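You operate a simulated robot arm through the tools that you are given. There is no shell and no other tool.

You are at the controls of a simulated two-armed robot. One attempt, no reset.

Task
Wax the dull patch on the desk, buff off the haze, then close the tin.
Fine: use the cloth marked wax, then the cloth marked buff; put both back. A coat counts when it lies all over at full strength: go over it till it gets no stronger. What is to be rubbed or washed off counts as gone when no trace of it is left.
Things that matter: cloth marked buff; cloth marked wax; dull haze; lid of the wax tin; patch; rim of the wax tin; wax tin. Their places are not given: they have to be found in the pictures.

It is judged by the outcome, as a careful person would: the job done as asked, and still so three seconds after it is handed in. It fails if anything else is knocked over, pushed out of place, dropped, spilled or broken. Flat cloth is picked up by pressing the open fingertips on it (5 to 10 N) and closing them slowly along it; thin cloth reads only 2 to 8 mm in the jaws.

Robot
Two 7-joint arms with two-finger parallel grippers on one trunk that stands fixed in place. Base frame: the origin is at the foot of the trunk, x ahead of it, y to its left, z up. Readings come in m, rad, newtons and seconds.
The left shoulder is at [0.07, 0.156, 1.03], the right one opposite. Each reaches about 1.231 m from its shoulder. Payload 3.91 kg a hand.
The TCP of each hand is the grasp point between the finger pads, 0.03 m short of the fingertips. In the tool frame z runs along the fingers and y along their closing line. Largest opening 0.11 m; finger width 0.02, thickness 0.01; the body of the gripper, 0.048 by 0.112 m, starts 0.055 m behind the TCP.
Orientation is that of the tool frame in the base frame, as [roll, pitch, yaw] about the fixed x, y, z axes, in that order (R = Rz(yaw) Ry(pitch) Rx(roll)). With the fingers straight down and closing along the base's y, the tool's x points along the base's -x, its y along +y and its z along -z.

Tools
- The arms move only by the tool arm_command. It takes "left_rows", "right_rows" or both (then of equal length, played together; a hand with none holds still); each is a list of rows, each an object of numbers (a shift or turn left out is 0, a gripper value left out holds the last): "dx", "dy", "dz": the shift along the tool's x, y, z in units of 100 mm (1.0 is 100 mm); "wx", "wy", "wz": the turn, a rotation vector about the tool's x, y, z in units of 60 degrees (1.0 is 60 degrees); "fingers": the finger opening in m, from 0 to 0.11. In form: [{"dx": .., "dy": .., "dz": .., "wx": .., "wy": .., "wz": .., "fingers": ..}, ...]. A call has 1 to 20 rows; each row is the pose to reach, as a shift and turn from the pose commanded when the call began, along the tool's axes at that moment. A call with a number of a shift or a turn outside -1 to 1 is refused whole. Each row takes 0.2 s and may step no farther than 0.05 m and 0.15 rad from the row before; otherwise, or with a gripper value out of range, the whole call is refused. A pose out of reach is approached as far as the arm can. The call stops where the force on the tool passes 40 N (or 10 N more than at its start, if that is more) or the arm is blocked; 0.2 s more then pass. The fingers move at their own pace (about 0.108 m/s each) and stop on an object; they squeeze with about 42 N. The grip force told is the motor's: it shows also when the fingers shut on nothing. Time passes only in rows, and 0.2 s behind the last, so rows that repeat a pose let the fingers close. The reply holds the time, the measured pose of the TCP, the force on the tool along the base axes, the opening and the grip force, in the units named above and with some noise, with the torque about the TCP (base axes, N m) and any sound that the robot's microphone picked up.
- Cameras (640 x 400 px; columns grow to the right, rows downward): "scene" is now at [0.1221, -0.06, 1.2845]; the picture's right is [-0.63, -0.78, 0.00], its down [-0.27, 0.22, -0.94] and it looks along [0.73, -0.59, -0.35] (base axes); focal length 364 px, centre (320, 200). "left" rides on the left gripper at [0.072, -0.017, -0.103] in its tool frame; the picture's right is [0.23, 0.97, 0.00], its down [-0.76, 0.18, -0.62] and it looks along [-0.61, 0.14, 0.78] (tool axes); focal length 222 px, centre (320, 200). "right" rides on the right gripper at [0.072, 0.017, -0.103] in its tool frame; the picture's right is [-0.23, 0.97, 0.00], its down [-0.76, -0.18, -0.62] and it looks along [-0.61, -0.14, 0.78] (tool axes); focal length 222 px, centre (320, 200).
- camera(camera): a new picture of that camera. It takes no simulated time.
- raise_lower(by): slides the trunk up (or, below 0, down) by that many m; the arms and the scene camera ride with it, the base frame stays. It gives what a move gives, with no picture.
- turn_head(pan, tilt): turns the head with the scene camera to pan (to the left, within 1.501 rad either way) and tilt (down, from -0.506 to 1.204), counted from straight ahead of the robot. It gives what a move gives.
- locate(camera, pixels): for up to 12 pixels [column, row] of the newest picture of that camera ("zoom" is the newest enlarged one), the place [x, y, z] in the base frame of the surface seen there, good to about 0.002 m. It takes no simulated time.
- close_up(camera, box): a new picture of the part [left, top, right, bottom] of that camera's present view, enlarged. It takes no simulated time.
- job_done(): hands the job in; it is judged then, once.

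Open the grippers and draw the arms clear of the work before you hand the job in, unless the task says otherwise.

The tools are called after ">>>" as a command line: name --argument value ..., lists and objects as JSON in quotes. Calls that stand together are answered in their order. arm_command: Moves the arms, as the interface text tells. Its arguments: {"type":"object","properties":{"left_rows":{"type":"array"},"right_rows":{"type":"array"}},"required":[]} The other tools are called the same way: raise_lower (by) moves the trunk up or down; turn_head (pan, tilt) turns the head that bears the scene camera; camera (camera) takes a picture; locate (camera, pixels) gives the place of the surface under pixels of a picture; close_up (camera, box) takes an enlarged picture of a part of a camera's view; job_done () hands the job in.

At the start:

```text
t: 0.0
left_tool_pos: [0.8465, -0.1532, 1.0069]
left_tcp_rot: [3.141, 0.001, -3.139]
left_ft_force: [0.3, -0.1, -0.6]
left_moment: [0.0, 0.02, -0.01]
left_gripper_width: 0.11
left_finger_force: 0.1
right_tool_pos: [0.3924, -0.5592, 1.0527]
right_tcp_rot: [3.141, 0.0, -3.14]
right_ft_force: [-0.4, 0.6, 0.1]
right_moment: [-0.01, 0.01, 0.02]
right_gripper_width: 0.11
right_finger_force: 0.0
trunk travel left (down, up): [-0.475, 0.465]
head pan, tilt (commanded): [-0.682, 0.353]
```

scene: 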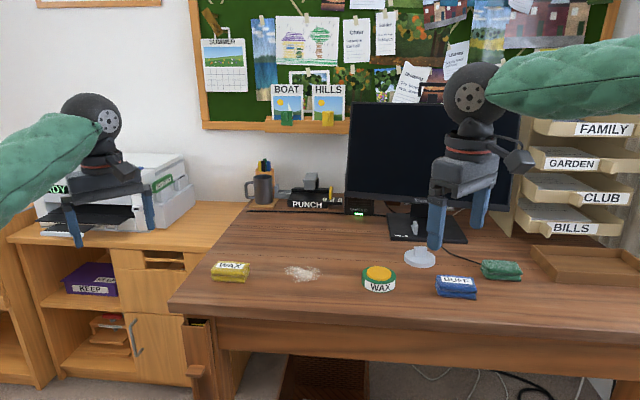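
right: 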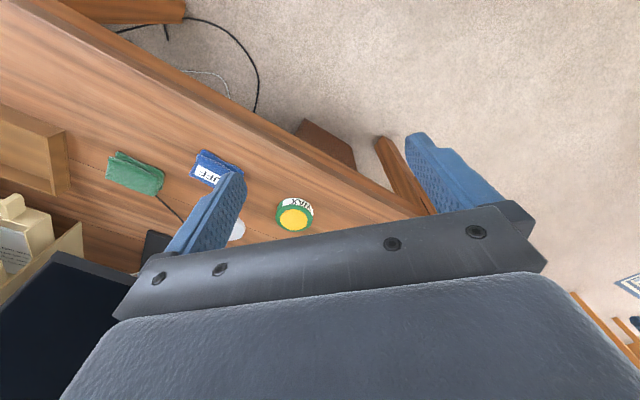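
left: 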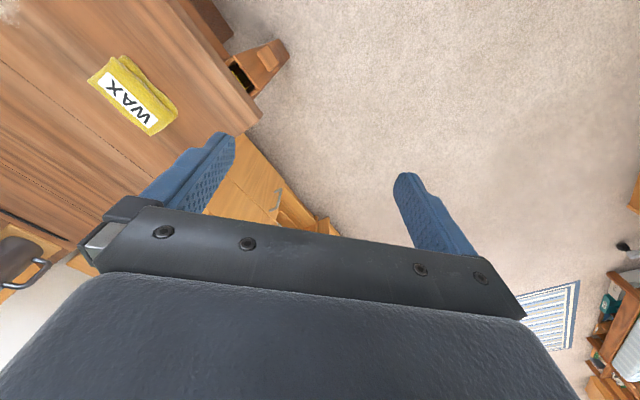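

The scene picture shows the yellow WAX cloth near (230,271), the dull patch near (303,272), the WAX tin near (379,278), the blue BUFF cloth near (456,287). I enlarge the desk area to see details.

>>> close_up --camera "scene" --box '[180, 220, 420, 340]'

>>> close_up --camera "scene" --box '[340, 220, 580, 340]'

>>> locate --camera "scene" --pixels '[[230, 271], [303, 272], [379, 273], [379, 287], [456, 287], [502, 270], [420, 258], [285, 272], [321, 272], [303, 266], [303, 280], [250, 300]]'

```text
2.67 times, centred on (300, 280) of scene
```

zoom: 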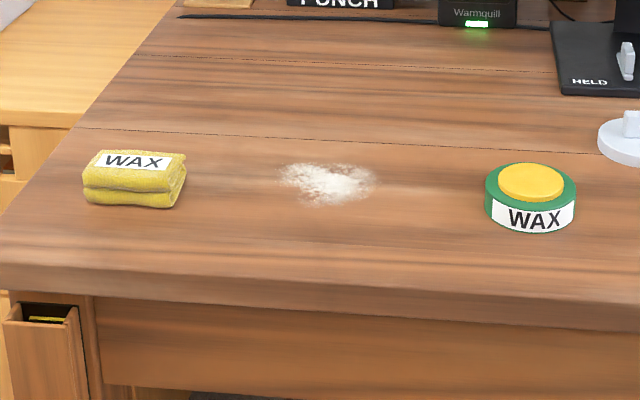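

```text
2.67 times, centred on (460, 280) of scene
```

zoom: 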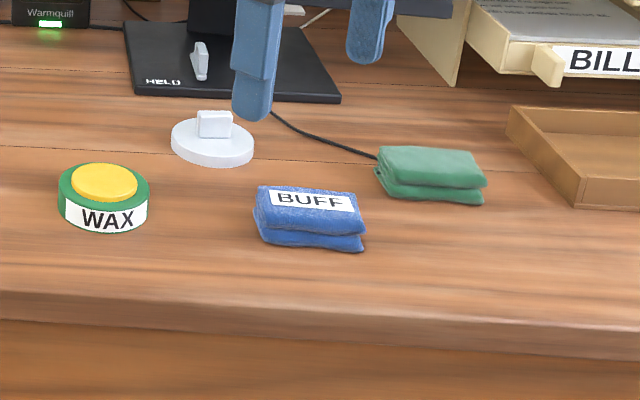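

```text
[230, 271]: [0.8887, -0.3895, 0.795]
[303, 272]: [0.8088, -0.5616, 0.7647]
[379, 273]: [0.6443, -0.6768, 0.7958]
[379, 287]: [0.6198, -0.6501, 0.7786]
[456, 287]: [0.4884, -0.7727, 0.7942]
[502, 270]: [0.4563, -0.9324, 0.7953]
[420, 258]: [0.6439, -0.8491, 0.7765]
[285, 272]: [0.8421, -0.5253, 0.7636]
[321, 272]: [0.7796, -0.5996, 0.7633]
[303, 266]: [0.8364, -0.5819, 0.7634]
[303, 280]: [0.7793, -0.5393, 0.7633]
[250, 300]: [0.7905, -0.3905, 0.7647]
```

The desk top lies at z≈0.764; the tin at (379,278) shows yellow wax on top and a white disc with a knob at (420,258) may be its lid. I look closer at both and at the things around.

>>> close_up --camera "scene" --box '[350, 240, 450, 302]'

>>> close_up --camera "right" --box '[180, 130, 340, 260]'

>>> close_up --camera "scene" --box '[280, 250, 330, 290]'

```text
6.40 times, centred on (400, 271) of scene
```

zoom: 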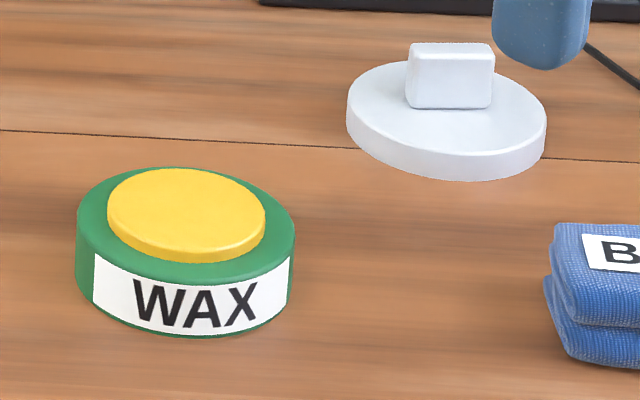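

```text
3.08 times, centred on (260, 195) of right
```

zoom: 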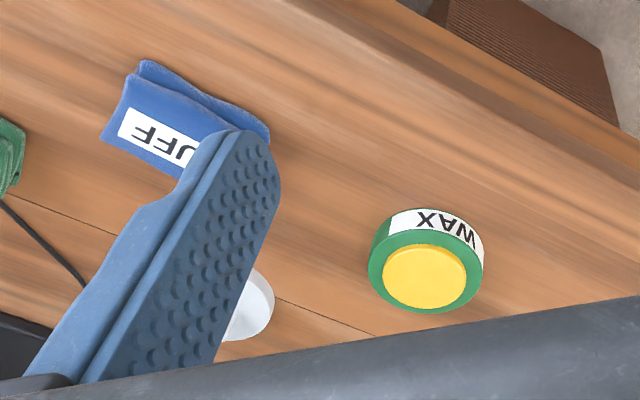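

```text
10.00 times, centred on (305, 270) of scene
```

zoom: 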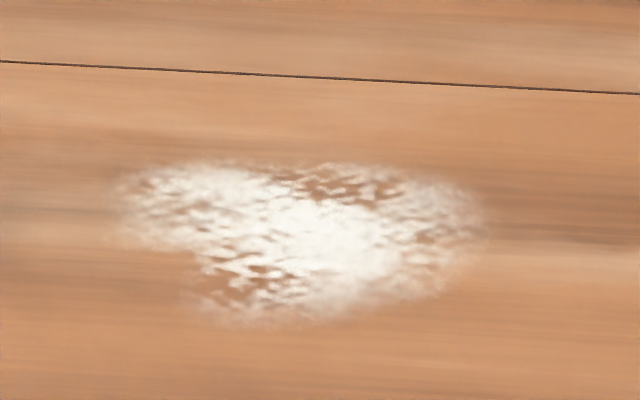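

The lid is the white disc with a block knob, and the tin stands open with a yellow wax cake. I zoom on the wax cloth to measure its corners and orientation.

>>> close_up --camera "scene" --box '[200, 252, 264, 292]'

>>> close_up --camera "left" --box '[70, 40, 200, 150]'

```text
10.00 times, centred on (232, 272) of scene
```

zoom: 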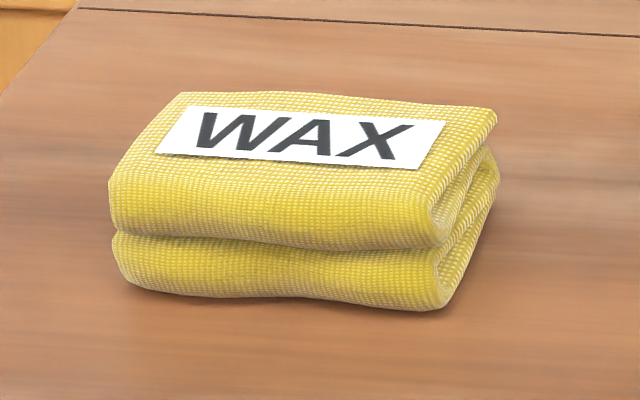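

```text
3.64 times, centred on (135, 95) of left
```

zoom: 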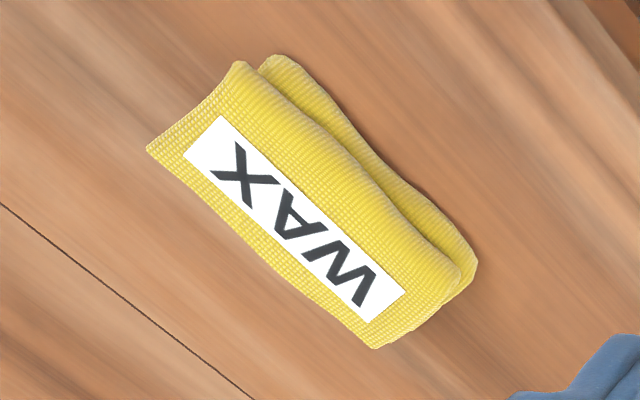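

The newest zoom (left camera) shows the cloth's top corners at about (148,150), (238,62), (462,275), (375,348). I locate these and the label's ends.

>>> locate --camera "zoom" --pixels '[[155, 150], [238, 68], [455, 278], [375, 342], [300, 205], [275, 62], [470, 265], [260, 250], [345, 160], [120, 180], [480, 180], [200, 360]]'

>>> locate --camera "scene" --pixels '[[200, 300], [400, 325], [379, 266], [379, 280], [368, 274], [391, 275], [363, 276], [395, 276], [404, 257], [436, 258], [420, 248], [421, 251]]'

```text
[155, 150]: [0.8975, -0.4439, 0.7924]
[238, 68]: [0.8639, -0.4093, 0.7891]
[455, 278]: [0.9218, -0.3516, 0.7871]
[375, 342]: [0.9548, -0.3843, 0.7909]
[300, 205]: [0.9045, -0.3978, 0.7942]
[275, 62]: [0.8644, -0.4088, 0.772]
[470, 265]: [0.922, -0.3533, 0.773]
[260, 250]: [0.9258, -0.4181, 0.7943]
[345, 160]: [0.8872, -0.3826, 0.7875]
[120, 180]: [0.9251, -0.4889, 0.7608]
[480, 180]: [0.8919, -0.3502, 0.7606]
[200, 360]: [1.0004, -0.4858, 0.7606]
```

```text
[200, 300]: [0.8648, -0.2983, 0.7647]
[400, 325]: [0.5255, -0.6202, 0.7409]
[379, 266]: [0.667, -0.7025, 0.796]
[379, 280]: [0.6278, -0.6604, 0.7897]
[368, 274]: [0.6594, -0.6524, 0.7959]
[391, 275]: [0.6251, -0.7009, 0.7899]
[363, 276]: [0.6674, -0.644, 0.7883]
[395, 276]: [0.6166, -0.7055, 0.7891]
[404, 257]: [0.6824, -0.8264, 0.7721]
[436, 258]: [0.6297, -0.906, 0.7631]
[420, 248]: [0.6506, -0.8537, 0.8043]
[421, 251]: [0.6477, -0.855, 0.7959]
```

Wax cloth centre is about (0.9095,-0.397), long axis at 45°, top z≈0.794. I use the right hand for all work: first swing it toward the cloth while turning 45°, and move the left hand aside to the left.

>>> arm_command --right_rows '[{"dx": -0.16, "dy": 0.07, "wz": -0.125, "fingers": 0.11}, {"dx": -0.33, "dy": 0.13, "wz": -0.25}, {"dx": -0.5, "dy": 0.2, "wz": -0.375}, {"dx": -0.67, "dy": 0.27, "wz": -0.5}, {"dx": -0.84, "dy": 0.33, "wz": -0.625}, {"dx": -1.0, "dy": 0.4, "wz": -0.75}]' --left_rows '[{"dy": 0.16}, {"dy": 0.33}, {"dy": 0.5}, {"dy": 0.67}, {"dy": 0.84}, {"dy": 1.0}]'

>>> locate --camera "scene" --pixels '[[352, 190], [352, 110], [500, 195], [400, 210], [430, 240], [388, 238], [465, 240], [362, 212], [262, 190], [545, 265], [515, 200], [310, 198]]'

```text
t: 1.4
left_tool_pos: [0.8462, -0.0542, 1.0059]
left_tcp_rot: [-3.14, -0.001, -3.141]
left_ft_force: [0.4, -0.3, 0.4]
left_moment: [-0.04, 0.02, 0.03]
left_gripper_width: 0.1102
left_finger_force: 0.1
right_tool_pos: [0.4932, -0.5197, 1.0528]
right_tcp_rot: [3.14, -0.001, -2.355]
right_ft_force: [0.6, -0.1, 1.0]
right_moment: [-0.01, 0.0, 0.01]
right_gripper_width: 0.1099
right_finger_force: 0.0
trunk travel left (down, up): [-0.475, 0.465]
head pan, tilt (commanded): [-0.682, 0.353]
```

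```text
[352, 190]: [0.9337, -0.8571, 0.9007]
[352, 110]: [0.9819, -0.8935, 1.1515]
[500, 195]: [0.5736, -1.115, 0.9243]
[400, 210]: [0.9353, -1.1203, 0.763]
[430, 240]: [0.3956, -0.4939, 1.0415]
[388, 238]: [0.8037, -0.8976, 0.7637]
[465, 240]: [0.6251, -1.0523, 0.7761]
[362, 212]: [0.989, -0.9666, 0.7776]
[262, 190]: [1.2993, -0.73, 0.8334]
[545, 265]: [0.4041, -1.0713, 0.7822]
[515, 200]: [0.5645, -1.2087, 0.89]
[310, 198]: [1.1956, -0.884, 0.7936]
```

The right hand turned to yaw -2.355 as meant. I continue toward the wax cloth in the turned tool axes, sinking slightly.

>>> arm_command --right_rows '[{"dx": -0.32, "dy": -0.17}, {"dx": -0.64, "dy": -0.35}, {"dx": -0.96, "dy": -0.52}]' --left_rows '[{"dy": 0.33}, {"dy": 0.66}, {"dy": 1.0}]'

>>> arm_command --right_rows '[{"dx": -0.32, "dy": -0.17, "dz": 0.1}, {"dx": -0.64, "dy": -0.35, "dz": 0.2}, {"dx": -0.96, "dy": -0.52, "dz": 0.3}]'

>>> arm_command --right_rows '[{"dx": -0.32, "dy": -0.17, "dz": 0.1}, {"dx": -0.64, "dy": -0.35, "dz": 0.2}, {"dx": -0.96, "dy": -0.52, "dz": 0.3}]'

```text
t: 2.2
left_tool_pos: [0.8463, 0.0483, 1.0059]
left_tcp_rot: [-3.141, -0.002, -3.141]
left_ft_force: [0.5, 0.8, 0.7]
left_moment: [-0.04, -0.01, 0.0]
left_gripper_width: 0.11
left_finger_force: 0.0
right_tool_pos: [0.601, -0.4885, 1.0528]
right_tcp_rot: [-3.141, -0.001, -2.355]
right_ft_force: [0.4, 0.0, 0.0]
right_moment: [-0.06, 0.03, 0.0]
right_gripper_width: 0.1101
right_finger_force: 0.0
trunk travel left (down, up): [-0.475, 0.465]
head pan, tilt (commanded): [-0.682, 0.353]
```

```text
t: 3.0
left_tool_pos: [0.8475, 0.0463, 1.0031]
left_tcp_rot: [-3.141, -0.001, 3.141]
left_ft_force: [0.5, 0.1, -0.6]
left_moment: [-0.02, 0.03, 0.03]
left_gripper_width: 0.1101
left_finger_force: 0.0
right_tool_pos: [0.7055, -0.4596, 1.0222]
right_tcp_rot: [3.14, -0.002, -2.356]
right_ft_force: [1.4, 0.2, -0.1]
right_moment: [-0.03, 0.01, -0.03]
right_gripper_width: 0.1102
right_finger_force: 0.1
trunk travel left (down, up): [-0.475, 0.465]
head pan, tilt (commanded): [-0.682, 0.353]
```

```text
t: 3.8
left_tool_pos: [0.8472, 0.0464, 1.0042]
left_tcp_rot: [-3.14, -0.001, -3.141]
left_ft_force: [0.2, -0.6, 0.0]
left_moment: [0.0, 0.0, 0.0]
left_gripper_width: 0.1101
left_finger_force: 0.0
right_tool_pos: [0.8072, -0.4255, 0.9905]
right_tcp_rot: [3.141, -0.002, -2.356]
right_ft_force: [0.3, 0.2, -0.6]
right_moment: [-0.02, 0.03, 0.05]
right_gripper_width: 0.1101
right_finger_force: 0.1
trunk travel left (down, up): [-0.475, 0.465]
head pan, tilt (commanded): [-0.682, 0.353]
```

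At (0.807,-0.426,0.99). I make the last shift to above the cloth at (0.9095,-0.397), then check with pictures.

>>> arm_command --right_rows '[{"dx": -0.31, "dy": -0.18, "dz": 0.2}, {"dx": -0.62, "dy": -0.35, "dz": 0.4}, {"dx": -0.93, "dy": -0.53, "dz": 0.6}, {"dx": -0.93, "dy": -0.53, "dz": 0.9}, {"dx": -0.93, "dy": -0.53, "dz": 0.9}]'

>>> camera --camera "right"

>>> camera --camera "scene"

```text
t: 5.0
left_tool_pos: [0.8456, 0.0474, 1.0058]
left_tcp_rot: [-3.142, 0.001, -3.139]
left_ft_force: [0.2, 1.0, 0.0]
left_moment: [0.03, -0.03, 0.02]
left_gripper_width: 0.1101
left_finger_force: 0.1
right_tool_pos: [0.9106, -0.3997, 0.9029]
right_tcp_rot: [3.141, -0.001, -2.356]
right_ft_force: [-0.5, 0.5, -0.6]
right_moment: [-0.03, 0.0, -0.01]
right_gripper_width: 0.11
right_finger_force: 0.0
trunk travel left (down, up): [-0.475, 0.465]
head pan, tilt (commanded): [-0.682, 0.353]
```

```text
taken
```

right: 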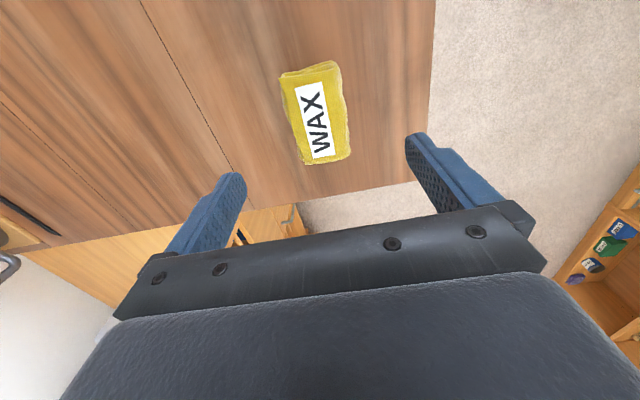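

```text
taken
```

scene: 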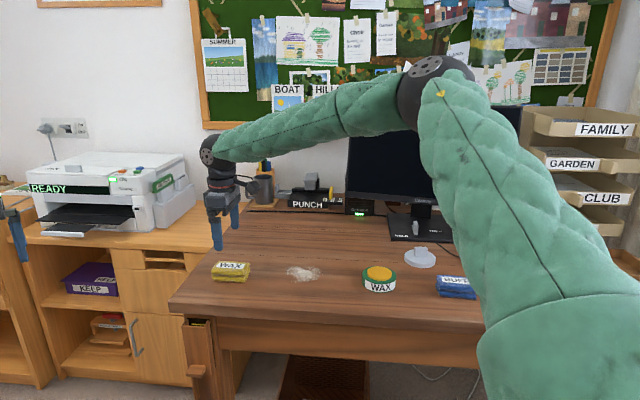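

The cloth sits at (318,113) in the right camera, straight under the TCP. I locate its edges to fine-tune the centring.

>>> locate --camera "right" --pixels '[[284, 82], [334, 68], [304, 161], [347, 152], [294, 120], [340, 110], [318, 113], [290, 120], [346, 110]]'

>>> close_up --camera "right" --box '[260, 50, 380, 175]'

```text
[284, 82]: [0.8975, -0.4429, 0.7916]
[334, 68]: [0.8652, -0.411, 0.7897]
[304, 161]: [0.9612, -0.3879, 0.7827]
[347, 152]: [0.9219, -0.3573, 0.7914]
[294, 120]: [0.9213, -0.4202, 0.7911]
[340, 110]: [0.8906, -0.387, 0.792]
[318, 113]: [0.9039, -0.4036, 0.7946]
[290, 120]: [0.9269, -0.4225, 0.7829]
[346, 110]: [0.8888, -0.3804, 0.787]
```

```text
3.20 times, centred on (320, 112) of right
```

zoom: 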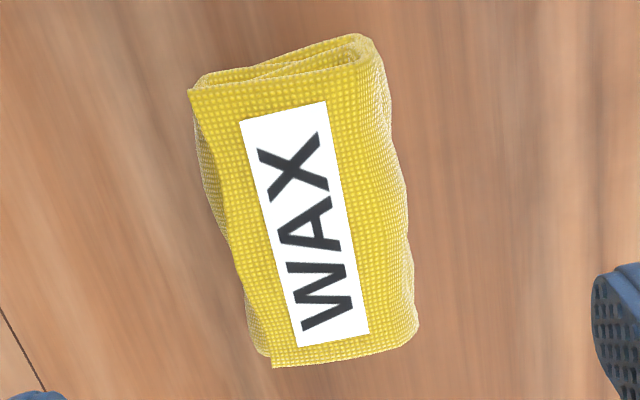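

Cloth centre (0.911,-0.400) agrees with the TCP. I lower until the fingertips are about 1 cm above the desk on both sides of the cloth, then close.

>>> arm_command --right_rows '[{"dz": 0.4, "fingers": 0.1}, {"dz": 0.75}, {"dz": 0.97}, {"dz": 0.97}]'

>>> camera --camera "right"

>>> close_up --camera "scene" --box '[190, 220, 270, 300]'

```text
t: 6.0
left_tool_pos: [0.846, 0.0462, 1.0054]
left_tcp_rot: [-3.141, 0.0, -3.141]
left_ft_force: [0.2, 0.5, -0.9]
left_moment: [0.01, -0.03, -0.02]
left_gripper_width: 0.11
left_finger_force: 0.0
right_tool_pos: [0.9131, -0.3974, 0.8069]
right_tcp_rot: [-3.141, 0.0, -2.356]
right_ft_force: [-0.1, -0.1, 0.0]
right_moment: [0.02, -0.01, -0.02]
right_gripper_width: 0.1
right_finger_force: 0.1
trunk travel left (down, up): [-0.475, 0.465]
head pan, tilt (commanded): [-0.682, 0.353]
```

```text
taken
```

right: 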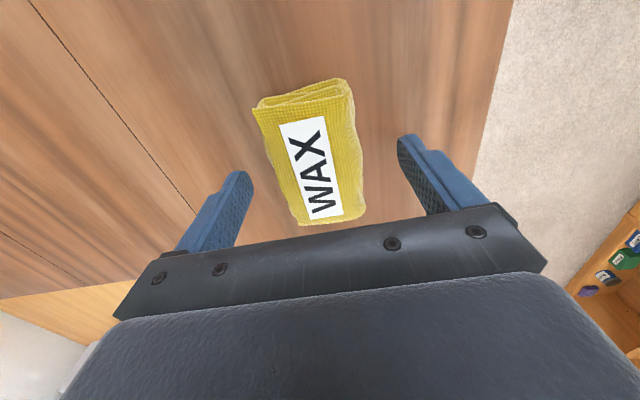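

```text
5.00 times, centred on (230, 260) of scene
```

zoom: 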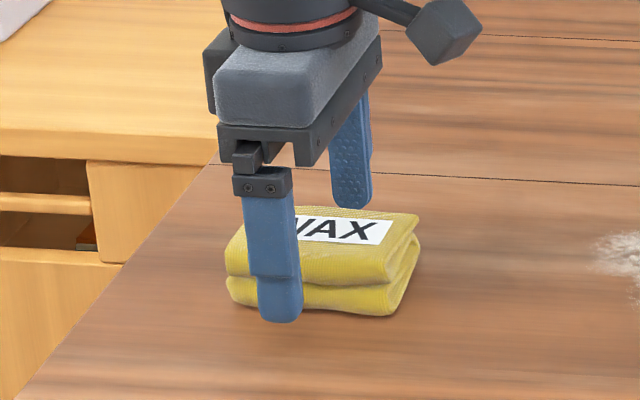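

The tips straddle the cloth but seem a few mm off along its length. I locate the cloth's outline in this view to measure the offset.

>>> locate --camera "right" --pixels '[[258, 110], [345, 88], [302, 222], [360, 212], [278, 160], [352, 150], [313, 155], [320, 163]]'

```text
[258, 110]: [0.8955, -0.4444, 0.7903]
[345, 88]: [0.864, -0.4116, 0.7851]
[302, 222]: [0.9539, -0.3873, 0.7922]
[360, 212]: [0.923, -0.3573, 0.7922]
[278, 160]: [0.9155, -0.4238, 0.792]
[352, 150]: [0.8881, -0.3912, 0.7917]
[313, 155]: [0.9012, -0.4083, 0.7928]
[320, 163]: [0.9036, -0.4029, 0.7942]
```

Offset is only ~3 mm, fine. I close the fingers onto the cloth gradually.

>>> arm_command --right_rows '[{"fingers": 0.07}, {"fingers": 0.055}, {"fingers": 0.04}, {"fingers": 0.02}, {"fingers": 0.0}, {"fingers": 0.0}, {"fingers": 0.0}]'

>>> camera --camera "right"

>>> close_up --camera "scene" --box '[190, 220, 270, 300]'

```text
t: 7.6
left_tool_pos: [0.8451, 0.0471, 1.0056]
left_tcp_rot: [3.14, -0.001, -3.14]
left_ft_force: [0.6, 0.3, 0.3]
left_moment: [-0.01, 0.0, 0.0]
left_gripper_width: 0.1101
left_finger_force: 0.2
right_tool_pos: [0.9117, -0.3979, 0.8075]
right_tcp_rot: [-3.141, 0.0, -2.357]
right_ft_force: [-0.1, 0.1, -0.8]
right_moment: [0.0, 0.01, 0.01]
right_gripper_width: 0.0605
right_finger_force: 41.8
trunk travel left (down, up): [-0.475, 0.465]
head pan, tilt (commanded): [-0.682, 0.353]
```

```text
taken
```

right: 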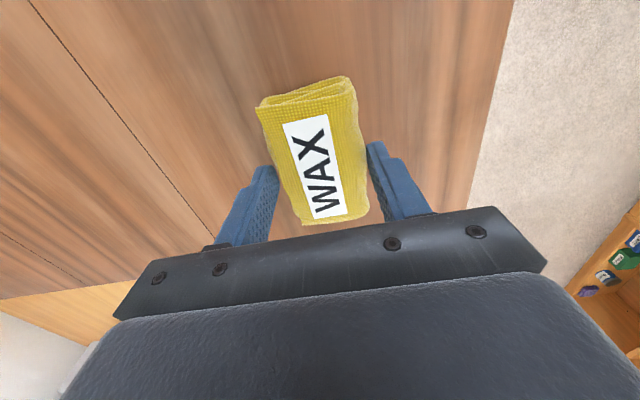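

```text
5.00 times, centred on (230, 260) of scene
```

zoom: 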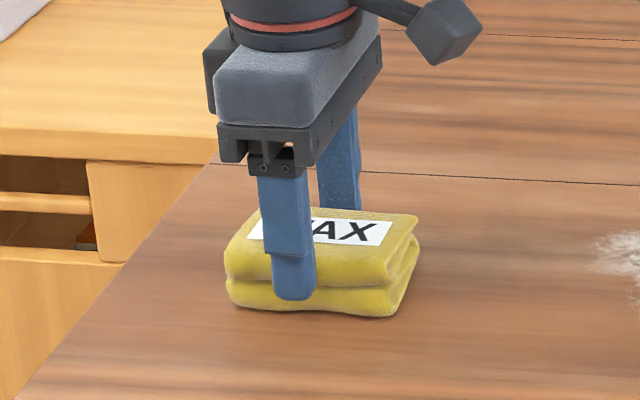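

The cloth is gripped at 0.0605 m with 41.8 N. I lift it 8 cm and check it is held, and zoom on the tin.

>>> arm_command --right_rows '[{"dz": -0.1}, {"dz": -0.4}, {"dz": -0.8}, {"dz": -0.8}]'

>>> camera --camera "scene"

>>> close_up --camera "scene" --box '[355, 250, 405, 300]'

>>> locate --camera "zoom" --pixels '[[190, 105], [330, 240], [195, 175], [100, 155], [285, 170], [195, 238], [60, 180], [335, 190], [190, 118], [190, 228], [130, 120], [250, 225]]'

```text
t: 8.6
left_tool_pos: [0.8467, 0.0458, 1.0043]
left_tcp_rot: [3.141, -0.002, -3.139]
left_ft_force: [0.7, 0.2, -0.5]
left_moment: [-0.03, 0.0, 0.01]
left_gripper_width: 0.1098
left_finger_force: 0.1
right_tool_pos: [0.9134, -0.3977, 0.8853]
right_tcp_rot: [3.139, 0.0, -2.357]
right_ft_force: [0.4, -0.8, 1.4]
right_moment: [-0.01, 0.02, 0.02]
right_gripper_width: 0.0003
right_finger_force: 37.5
trunk travel left (down, up): [-0.475, 0.465]
head pan, tilt (commanded): [-0.682, 0.353]
```

```text
taken
```

scene: 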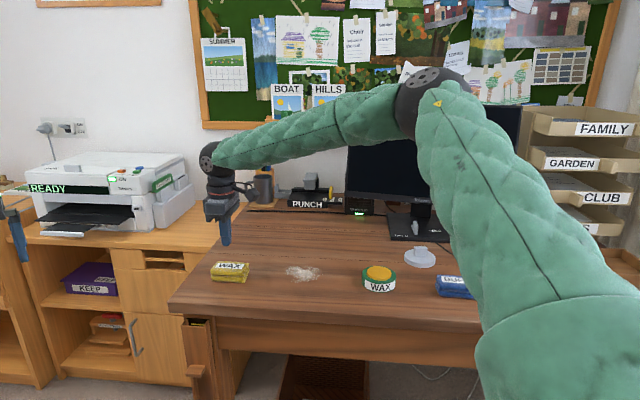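

```text
8.00 times, centred on (380, 275) of scene
```

zoom: 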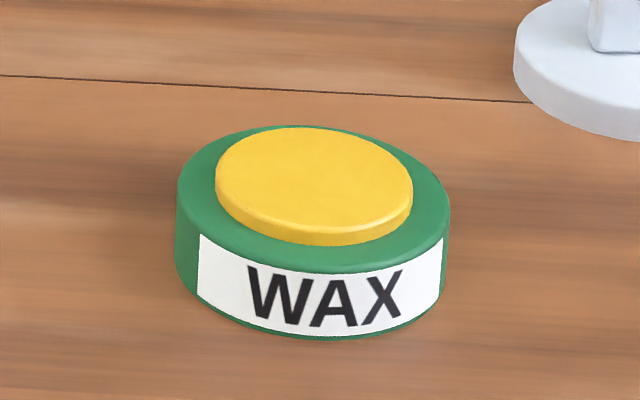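

```text
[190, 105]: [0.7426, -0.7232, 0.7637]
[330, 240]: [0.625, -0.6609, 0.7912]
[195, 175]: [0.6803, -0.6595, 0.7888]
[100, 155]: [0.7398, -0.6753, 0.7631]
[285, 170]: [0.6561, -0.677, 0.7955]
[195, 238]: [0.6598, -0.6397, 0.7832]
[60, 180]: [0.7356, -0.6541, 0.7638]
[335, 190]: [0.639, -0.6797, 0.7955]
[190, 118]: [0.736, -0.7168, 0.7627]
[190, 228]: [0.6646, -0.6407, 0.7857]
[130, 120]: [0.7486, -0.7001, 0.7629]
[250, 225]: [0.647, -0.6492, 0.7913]
```

The fingers shut to 0.0003: the cloth slipped out and stayed on the desk. I look at it closely before trying the press-and-close way.

>>> close_up --camera "scene" --box '[190, 220, 270, 300]'

>>> camera --camera "right"

```text
5.00 times, centred on (230, 260) of scene
```

zoom: 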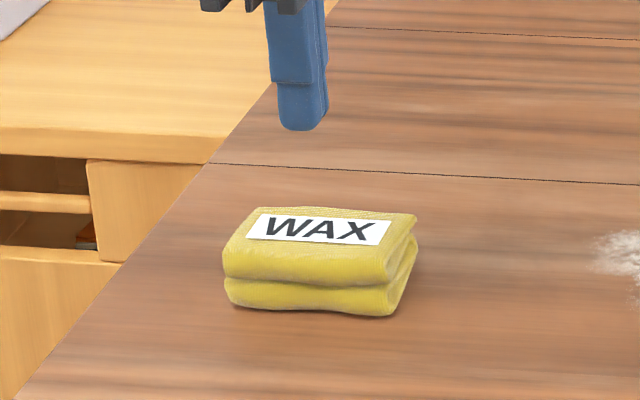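

```text
taken
```

right: 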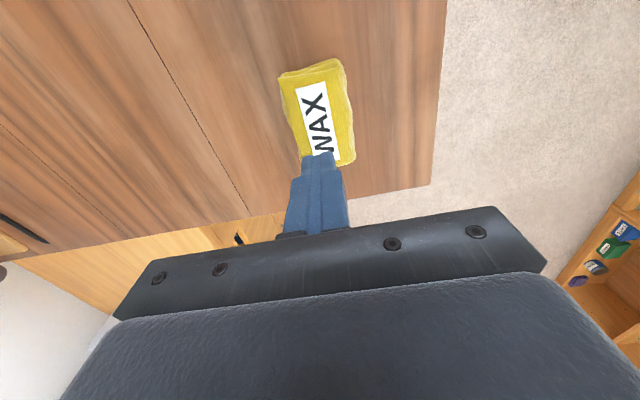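

The cloth lies undisturbed. I'll use the press-and-pinch way: open the fingers to 0.04 m and come down to just above its top (z≈0.794).

>>> arm_command --right_rows '[{"fingers": 0.04}, {"dz": 0.3}, {"dz": 0.55}, {"dz": 0.58}, {"dz": 0.58}]'

>>> close_up --camera "scene" --box '[190, 220, 270, 300]'

>>> camera --camera "right"

```text
t: 9.8
left_tool_pos: [0.8456, 0.0459, 1.0059]
left_tcp_rot: [-3.141, -0.001, -3.14]
left_ft_force: [0.0, -0.7, -1.0]
left_moment: [0.01, 0.04, 0.01]
left_gripper_width: 0.11
left_finger_force: 0.1
right_tool_pos: [0.9115, -0.3973, 0.8276]
right_tcp_rot: [3.141, 0.0, -2.356]
right_ft_force: [0.1, 0.4, 0.1]
right_moment: [-0.01, 0.02, 0.0]
right_gripper_width: 0.04
right_finger_force: 0.1
trunk travel left (down, up): [-0.475, 0.465]
head pan, tilt (commanded): [-0.682, 0.353]
```

```text
5.00 times, centred on (230, 260) of scene
```

zoom: 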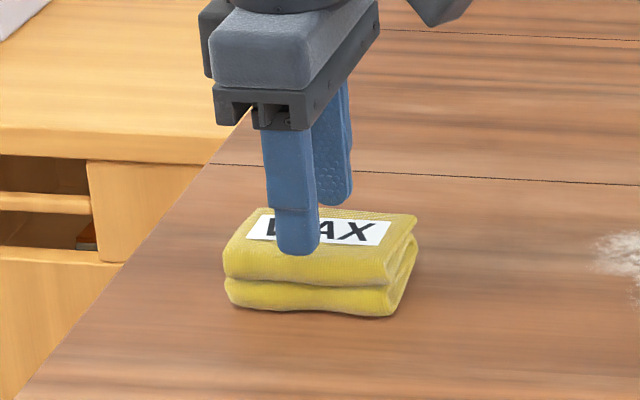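

```text
taken
```

right: 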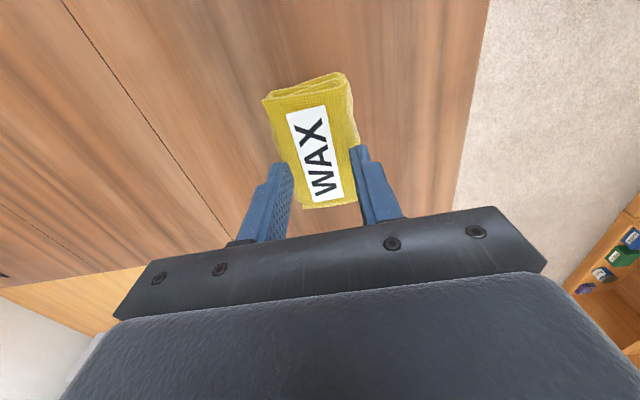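

The tips are just above the cloth. I shift 4 mm along its length to centre, narrow to 0.03 m so both tips lie on it, and press down by small steps.

>>> arm_command --right_rows '[{"dx": 0.04, "fingers": 0.032}, {"dx": 0.04, "dz": 0.03}, {"dx": 0.04, "dz": 0.05}]'

```text
t: 10.6
left_tool_pos: [0.8456, 0.0463, 1.0059]
left_tcp_rot: [3.141, 0.0, -3.141]
left_ft_force: [-0.6, -0.2, 1.0]
left_moment: [0.01, -0.02, -0.04]
left_gripper_width: 0.1098
left_finger_force: 0.1
right_tool_pos: [0.9078, -0.401, 0.8245]
right_tcp_rot: [-3.141, 0.002, -2.357]
right_ft_force: [0.8, -0.8, 5.2]
right_moment: [-0.01, -0.08, 0.01]
right_gripper_width: 0.032
right_finger_force: 0.0
trunk travel left (down, up): [-0.475, 0.465]
head pan, tilt (commanded): [-0.682, 0.353]
```

Pressing force is 5.2 N. I press 1 mm more and close the fingers slowly along the cloth.

>>> arm_command --right_rows '[{"dz": 0.01}, {"dz": 0.01, "fingers": 0.029}, {"dz": 0.01, "fingers": 0.026}, {"dz": 0.01, "fingers": 0.023}, {"dz": 0.01, "fingers": 0.02}, {"dz": 0.01, "fingers": 0.017}, {"dz": 0.01, "fingers": 0.014}, {"dz": 0.01, "fingers": 0.011}, {"dz": 0.01, "fingers": 0.008}, {"dz": 0.01, "fingers": 0.005}, {"dz": 0.01, "fingers": 0.002}, {"dz": 0.01, "fingers": 0.0}, {"dz": 0.01, "fingers": 0.0}, {"dz": 0.01, "fingers": 0.0}]'

>>> close_up --camera "scene" --box '[190, 220, 270, 300]'

```text
t: 13.6
left_tool_pos: [0.8444, 0.0474, 1.0069]
left_tcp_rot: [3.141, 0.0, 3.14]
left_ft_force: [0.4, -0.6, 0.7]
left_moment: [-0.02, -0.03, -0.01]
left_gripper_width: 0.1099
left_finger_force: 0.0
right_tool_pos: [0.9079, -0.4009, 0.8235]
right_tcp_rot: [-3.139, 0.0, -2.356]
right_ft_force: [0.6, -1.9, 20.3]
right_moment: [-0.02, -0.08, -0.01]
right_gripper_width: 0.0001
right_finger_force: 37.3
trunk travel left (down, up): [-0.475, 0.465]
head pan, tilt (commanded): [-0.682, 0.353]
```

```text
5.00 times, centred on (230, 260) of scene
```

zoom: 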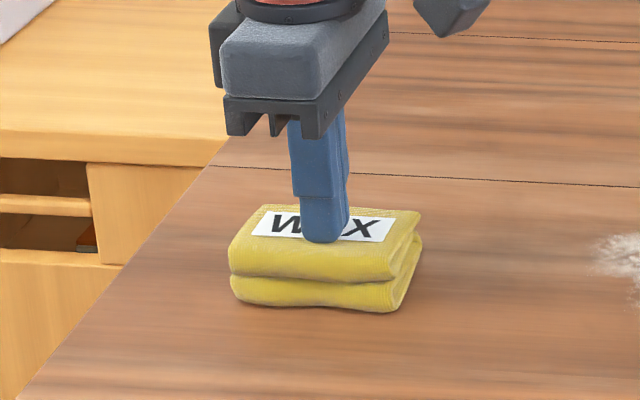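

The fingers shut on nothing and force rose to 20 N, so this folded pad does not pinch; it needs a deeper side grip. I raise the hand and look at the cloth again.

>>> arm_command --right_rows '[{"dz": -0.1}, {"dz": -0.4}, {"dz": -0.75, "fingers": 0.1}, {"dz": -0.75}]'

>>> camera --camera "right"

>>> close_up --camera "scene" --box '[204, 252, 260, 290]'

>>> close_up --camera "right" --box '[260, 50, 380, 175]'

```text
t: 14.6
left_tool_pos: [0.8457, 0.0468, 1.0056]
left_tcp_rot: [-3.141, -0.002, -3.14]
left_ft_force: [1.2, 0.0, 0.7]
left_moment: [-0.02, 0.02, -0.03]
left_gripper_width: 0.1099
left_finger_force: 0.0
right_tool_pos: [0.9083, -0.4011, 0.8971]
right_tcp_rot: [3.141, -0.001, -2.358]
right_ft_force: [-0.6, 0.0, -0.1]
right_moment: [-0.02, -0.04, -0.04]
right_gripper_width: 0.1
right_finger_force: 0.0
trunk travel left (down, up): [-0.475, 0.465]
head pan, tilt (commanded): [-0.682, 0.353]
```

```text
taken
```

right: 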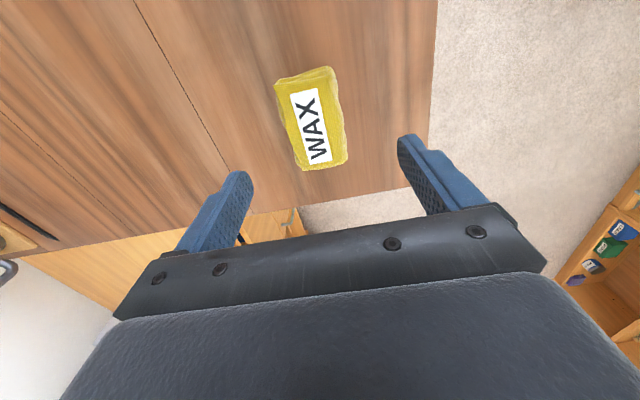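

```text
10.53 times, centred on (232, 271) of scene
```

zoom: 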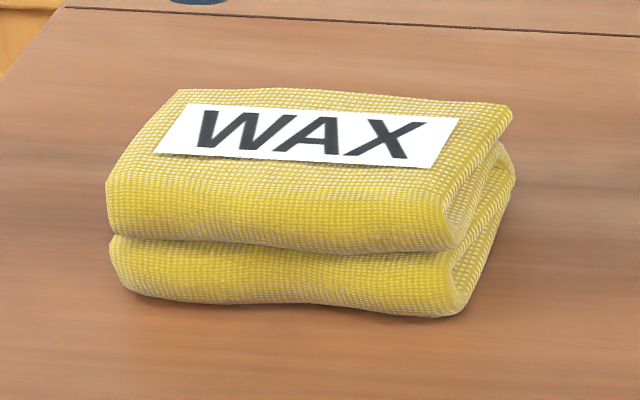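

```text
3.20 times, centred on (320, 112) of right
```

zoom: 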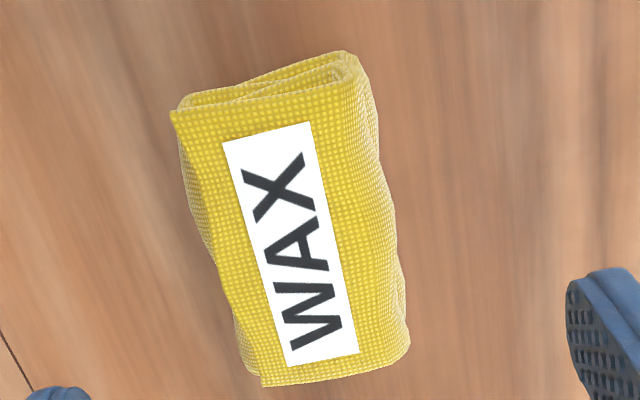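

I measure the cloth's outline again in this enlarged right view.

>>> locate --camera "zoom" --pixels '[[178, 115], [345, 58], [262, 380], [405, 350], [190, 180], [385, 180], [225, 270], [398, 265], [290, 240], [235, 355], [375, 120], [210, 240]]'

```text
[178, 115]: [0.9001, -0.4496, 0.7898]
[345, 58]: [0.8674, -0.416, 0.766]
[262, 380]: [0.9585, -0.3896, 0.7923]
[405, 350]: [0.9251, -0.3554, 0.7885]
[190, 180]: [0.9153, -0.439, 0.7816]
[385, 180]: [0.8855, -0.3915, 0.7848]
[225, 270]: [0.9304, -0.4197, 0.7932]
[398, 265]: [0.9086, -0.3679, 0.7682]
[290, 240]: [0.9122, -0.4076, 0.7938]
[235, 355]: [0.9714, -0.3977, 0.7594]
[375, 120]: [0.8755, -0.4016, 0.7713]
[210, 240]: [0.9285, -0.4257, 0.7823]
```

Cloth centre is now about (0.9128,-0.4027). I shift 4 mm to it, go deeper with the fingertips about 4–5 mm above the desk, and close.

>>> arm_command --right_rows '[{"dy": -0.04, "dz": 0.4}, {"dy": -0.04, "dz": 0.75}, {"dy": -0.04, "dz": 0.98}, {"dy": -0.04, "dz": 0.98}, {"dy": -0.04, "dz": 0.98, "fingers": 0.08}, {"dy": -0.04, "dz": 0.98, "fingers": 0.065}, {"dy": -0.04, "dz": 0.98, "fingers": 0.05}, {"dy": -0.04, "dz": 0.98, "fingers": 0.03}, {"dy": -0.04, "dz": 0.98, "fingers": 0.0}, {"dy": -0.04, "dz": 0.98, "fingers": 0.0}, {"dy": -0.04, "dz": 0.98, "fingers": 0.0}]'

>>> close_up --camera "scene" --box '[190, 220, 270, 300]'

>>> close_up --camera "right" --box '[200, 60, 440, 240]'

```text
t: 17.0
left_tool_pos: [0.8455, 0.0466, 1.0062]
left_tcp_rot: [-3.14, -0.002, -3.139]
left_ft_force: [-0.1, -0.5, 0.4]
left_moment: [0.0, 0.01, 0.03]
left_gripper_width: 0.1101
left_finger_force: 0.0
right_tool_pos: [0.9103, -0.4043, 0.7988]
right_tcp_rot: [-3.141, 0.0, -2.356]
right_ft_force: [0.1, -0.1, -1.2]
right_moment: [0.01, 0.02, 0.0]
right_gripper_width: 0.0607
right_finger_force: 41.9
trunk travel left (down, up): [-0.475, 0.465]
head pan, tilt (commanded): [-0.682, 0.353]
```

```text
5.00 times, centred on (230, 260) of scene
```

zoom: 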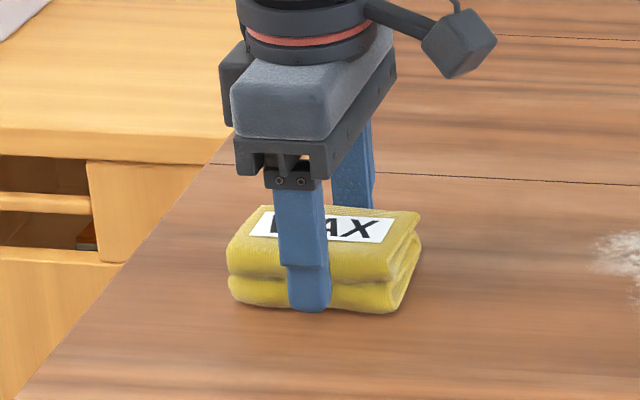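

```text
2.22 times, centred on (320, 150) of right
```

zoom: 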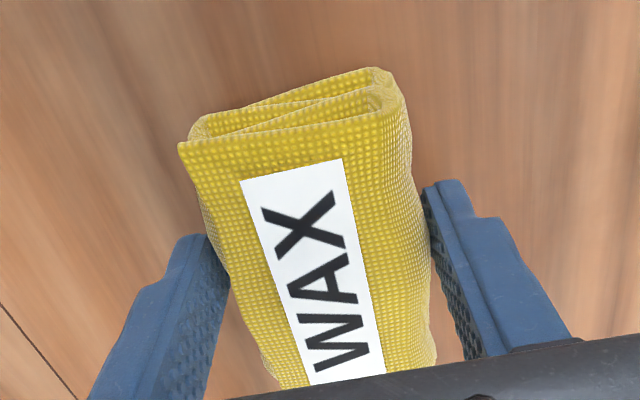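

Gripped at 0.0607 m again, with the tips lower. I lift slowly by 1 cm and check the width.

>>> arm_command --right_rows '[{"dz": -0.02}, {"dz": -0.04}, {"dz": -0.06}, {"dz": -0.08}, {"dz": -0.1}, {"dz": -0.1}]'

>>> close_up --camera "scene" --box '[190, 220, 270, 300]'

```text
t: 18.4
left_tool_pos: [0.8458, 0.0459, 1.0051]
left_tcp_rot: [-3.142, 0.0, -3.14]
left_ft_force: [1.2, -0.1, -0.5]
left_moment: [-0.01, 0.0, -0.03]
left_gripper_width: 0.1097
left_finger_force: 0.1
right_tool_pos: [0.9098, -0.4035, 0.8074]
right_tcp_rot: [3.141, 0.0, -2.357]
right_ft_force: [-0.1, 1.2, -0.8]
right_moment: [-0.04, 0.0, 0.01]
right_gripper_width: 0.0608
right_finger_force: 42.3
trunk travel left (down, up): [-0.475, 0.465]
head pan, tilt (commanded): [-0.682, 0.353]
```

```text
5.00 times, centred on (230, 260) of scene
```

zoom: 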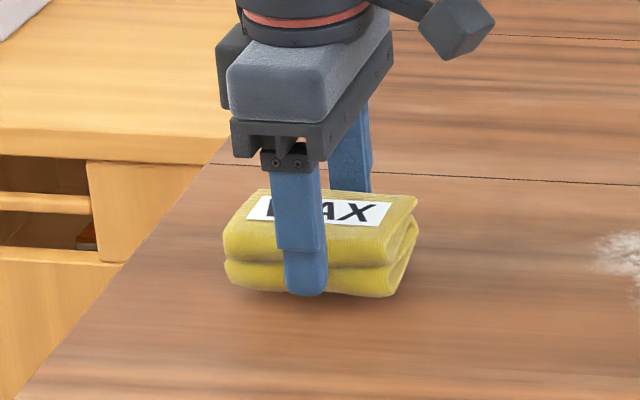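

The cloth lifts securely at 0.0608 m. I raise it gently to about z=0.88 and start moving along tool x toward the tin near (0.647,-0.679).

>>> arm_command --right_rows '[{"dz": -0.05}, {"dz": -0.15}, {"dz": -0.3}, {"dz": -0.45}, {"dz": -0.6}, {"dz": -0.72}, {"dz": -0.72}]'

>>> arm_command --right_rows '[{"dx": 0.1}, {"dx": 0.3}, {"dx": 0.5}, {"dx": 0.7}, {"dx": 0.9}, {"dx": 1.0}]'

>>> arm_command --right_rows '[{"dx": 0.15}, {"dx": 0.35}, {"dx": 0.55}, {"dx": 0.75}, {"dx": 0.9}, {"dx": 1.0}]'

>>> camera --camera "right"

>>> camera --camera "scene"

```text
t: 20.0
left_tool_pos: [0.8462, 0.0458, 1.0052]
left_tcp_rot: [3.141, -0.002, -3.139]
left_ft_force: [0.0, -0.3, -0.3]
left_moment: [-0.03, 0.0, 0.01]
left_gripper_width: 0.1101
left_finger_force: 0.0
right_tool_pos: [0.9118, -0.4046, 0.8804]
right_tcp_rot: [3.142, 0.0, -2.357]
right_ft_force: [-0.1, 0.1, -0.8]
right_moment: [0.02, -0.01, 0.0]
right_gripper_width: 0.0608
right_finger_force: 42.2
trunk travel left (down, up): [-0.475, 0.465]
head pan, tilt (commanded): [-0.682, 0.353]
```

```text
t: 21.4
left_tool_pos: [0.8459, 0.0464, 1.0065]
left_tcp_rot: [-3.14, 0.001, -3.139]
left_ft_force: [-0.5, 0.9, -0.8]
left_moment: [0.0, 0.02, 0.0]
left_gripper_width: 0.1099
left_finger_force: 0.1
right_tool_pos: [0.8398, -0.4738, 0.8812]
right_tcp_rot: [3.141, -0.001, -2.357]
right_ft_force: [-0.2, -0.5, -0.6]
right_moment: [0.04, -0.03, -0.01]
right_gripper_width: 0.061
right_finger_force: 42.0
trunk travel left (down, up): [-0.475, 0.465]
head pan, tilt (commanded): [-0.682, 0.353]
```

```text
t: 22.8
left_tool_pos: [0.8464, 0.0464, 1.0064]
left_tcp_rot: [3.141, 0.0, -3.139]
left_ft_force: [0.3, 0.5, -0.2]
left_moment: [-0.02, 0.0, 0.01]
left_gripper_width: 0.1101
left_finger_force: 0.0
right_tool_pos: [0.7695, -0.5445, 0.8804]
right_tcp_rot: [-3.141, 0.0, -2.357]
right_ft_force: [0.6, 1.3, 0.5]
right_moment: [0.01, 0.01, 0.01]
right_gripper_width: 0.0609
right_finger_force: 42.0
trunk travel left (down, up): [-0.475, 0.465]
head pan, tilt (commanded): [-0.682, 0.353]
```

```text
taken
```

right: 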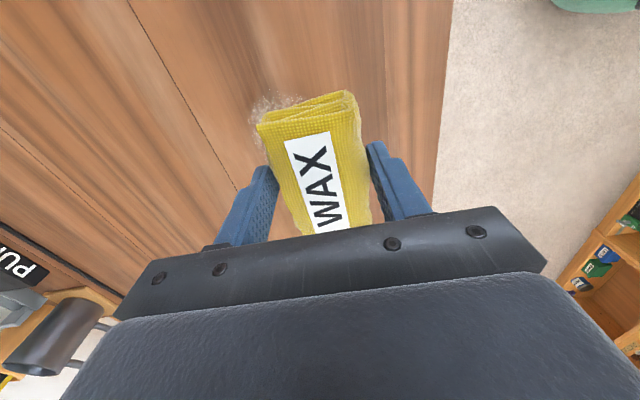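

```text
taken
```

scene: 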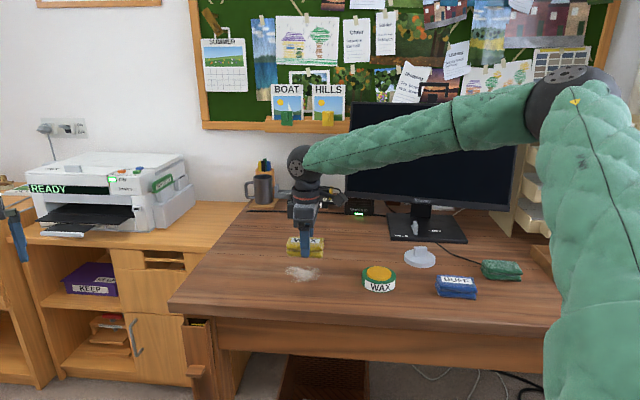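

The cloth hangs well at (305,245). I zoom on the tin to fix its centre while continuing 10 cm toward it.

>>> close_up --camera "scene" --box '[340, 250, 420, 300]'

>>> locate --camera "zoom" --pixels '[[222, 185], [405, 190], [310, 132], [320, 222], [314, 178], [182, 192], [445, 208], [200, 165], [430, 180], [310, 258], [350, 255], [270, 245]]'

>>> arm_command --right_rows '[{"dx": 0.15}, {"dx": 0.35}, {"dx": 0.55}, {"dx": 0.75}, {"dx": 0.9}, {"dx": 1.0}]'

```text
8.00 times, centred on (380, 275) of scene
```

zoom: 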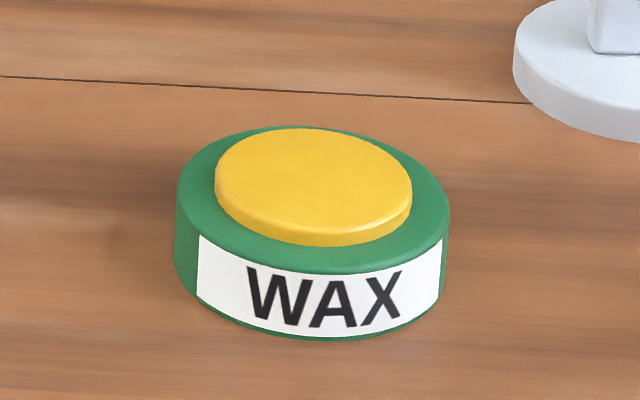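

```text
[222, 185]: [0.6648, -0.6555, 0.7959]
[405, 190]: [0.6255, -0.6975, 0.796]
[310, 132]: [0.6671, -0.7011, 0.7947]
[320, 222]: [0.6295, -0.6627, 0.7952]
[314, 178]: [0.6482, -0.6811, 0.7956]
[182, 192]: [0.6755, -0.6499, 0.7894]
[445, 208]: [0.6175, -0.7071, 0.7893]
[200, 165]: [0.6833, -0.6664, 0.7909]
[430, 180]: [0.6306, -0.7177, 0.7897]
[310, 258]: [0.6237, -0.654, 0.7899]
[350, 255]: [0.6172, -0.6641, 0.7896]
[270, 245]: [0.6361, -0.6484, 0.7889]
```

```text
t: 24.2
left_tool_pos: [0.8443, 0.0468, 1.0062]
left_tcp_rot: [-3.141, 0.002, -3.139]
left_ft_force: [-0.4, 0.5, -0.1]
left_moment: [-0.01, 0.0, -0.02]
left_gripper_width: 0.1101
left_finger_force: 0.1
right_tool_pos: [0.6987, -0.6157, 0.8801]
right_tcp_rot: [-3.142, 0.0, -2.356]
right_ft_force: [0.0, 0.5, -0.8]
right_moment: [0.01, -0.02, 0.03]
right_gripper_width: 0.0609
right_finger_force: 42.5
trunk travel left (down, up): [-0.475, 0.465]
head pan, tilt (commanded): [-0.682, 0.353]
```

Wax cake centre is (0.647,-0.679), top z≈0.796, tin radius ≈0.042. I move over it and descend to just above contact (TCP z≈0.838).

>>> arm_command --right_rows '[{"dx": 0.2, "dy": -0.02}, {"dx": 0.45, "dy": -0.05}, {"dx": 0.7, "dy": -0.08}, {"dx": 0.82, "dy": -0.085}, {"dx": 0.82, "dy": -0.085, "dz": 0.1}, {"dx": 0.82, "dy": -0.085, "dz": 0.25}, {"dx": 0.82, "dy": -0.085, "dz": 0.4}, {"dx": 0.82, "dy": -0.085, "dz": 0.42}]'

>>> camera --camera "scene"

>>> close_up --camera "scene" --box '[340, 220, 420, 300]'

>>> close_up --camera "right" --box '[200, 60, 440, 240]'

```text
t: 26.0
left_tool_pos: [0.8469, 0.0457, 1.0053]
left_tcp_rot: [3.141, -0.001, -3.141]
left_ft_force: [0.0, 0.2, -0.9]
left_moment: [0.01, -0.04, 0.01]
left_gripper_width: 0.1099
left_finger_force: 0.0
right_tool_pos: [0.6471, -0.6806, 0.8396]
right_tcp_rot: [3.141, -0.001, -2.355]
right_ft_force: [-0.7, 0.4, -0.6]
right_moment: [-0.01, 0.0, 0.02]
right_gripper_width: 0.0612
right_finger_force: 41.9
trunk travel left (down, up): [-0.475, 0.465]
head pan, tilt (commanded): [-0.682, 0.353]
```

```text
taken
```

scene: 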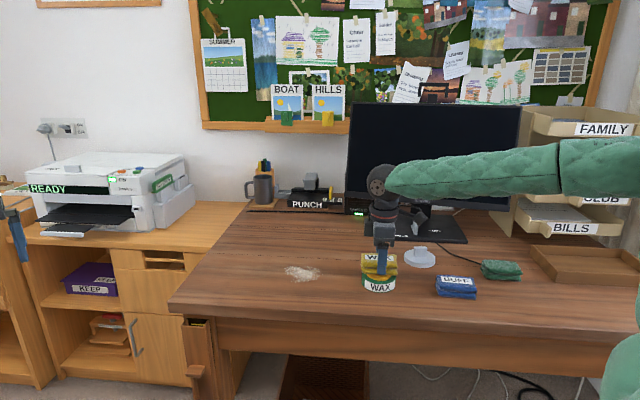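

```text
5.00 times, centred on (380, 260) of scene
```

zoom: 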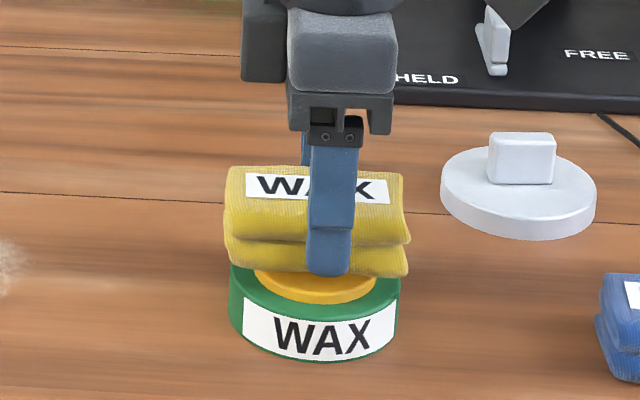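

```text
2.22 times, centred on (320, 150) of right
```

zoom: 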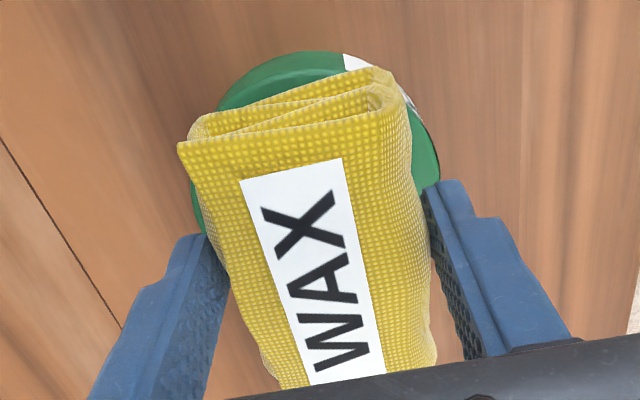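

The cloth hovers centred above the wax. I press down in small steps and read the force.

>>> arm_command --right_rows '[{"dz": 0.02}, {"dz": 0.04}, {"dz": 0.05}, {"dz": 0.05}]'

```text
t: 27.0
left_tool_pos: [0.8456, 0.0471, 1.0052]
left_tcp_rot: [3.141, 0.0, -3.141]
left_ft_force: [0.4, -0.1, 0.6]
left_moment: [-0.02, 0.0, 0.0]
left_gripper_width: 0.1102
left_finger_force: 0.2
right_tool_pos: [0.647, -0.6802, 0.8343]
right_tcp_rot: [3.141, 0.0, -2.355]
right_ft_force: [-0.4, -0.5, -1.0]
right_moment: [-0.01, 0.01, 0.01]
right_gripper_width: 0.0613
right_finger_force: 41.9
trunk travel left (down, up): [-0.475, 0.465]
head pan, tilt (commanded): [-0.682, 0.353]
```

No contact yet at z=0.834; I step down 2–3 mm more.

>>> arm_command --right_rows '[{"dz": 0.01}, {"dz": 0.02}, {"dz": 0.03}, {"dz": 0.03}]'

```text
t: 28.0
left_tool_pos: [0.8449, 0.047, 1.0057]
left_tcp_rot: [-3.141, 0.001, -3.14]
left_ft_force: [-0.3, -0.1, 0.5]
left_moment: [0.0, -0.01, -0.02]
left_gripper_width: 0.11
left_finger_force: 0.0
right_tool_pos: [0.6453, -0.68, 0.8315]
right_tcp_rot: [3.141, 0.0, -2.356]
right_ft_force: [0.1, -0.5, -0.5]
right_moment: [-0.02, 0.01, 0.03]
right_gripper_width: 0.0609
right_finger_force: 41.8
trunk travel left (down, up): [-0.475, 0.465]
head pan, tilt (commanded): [-0.682, 0.353]
```

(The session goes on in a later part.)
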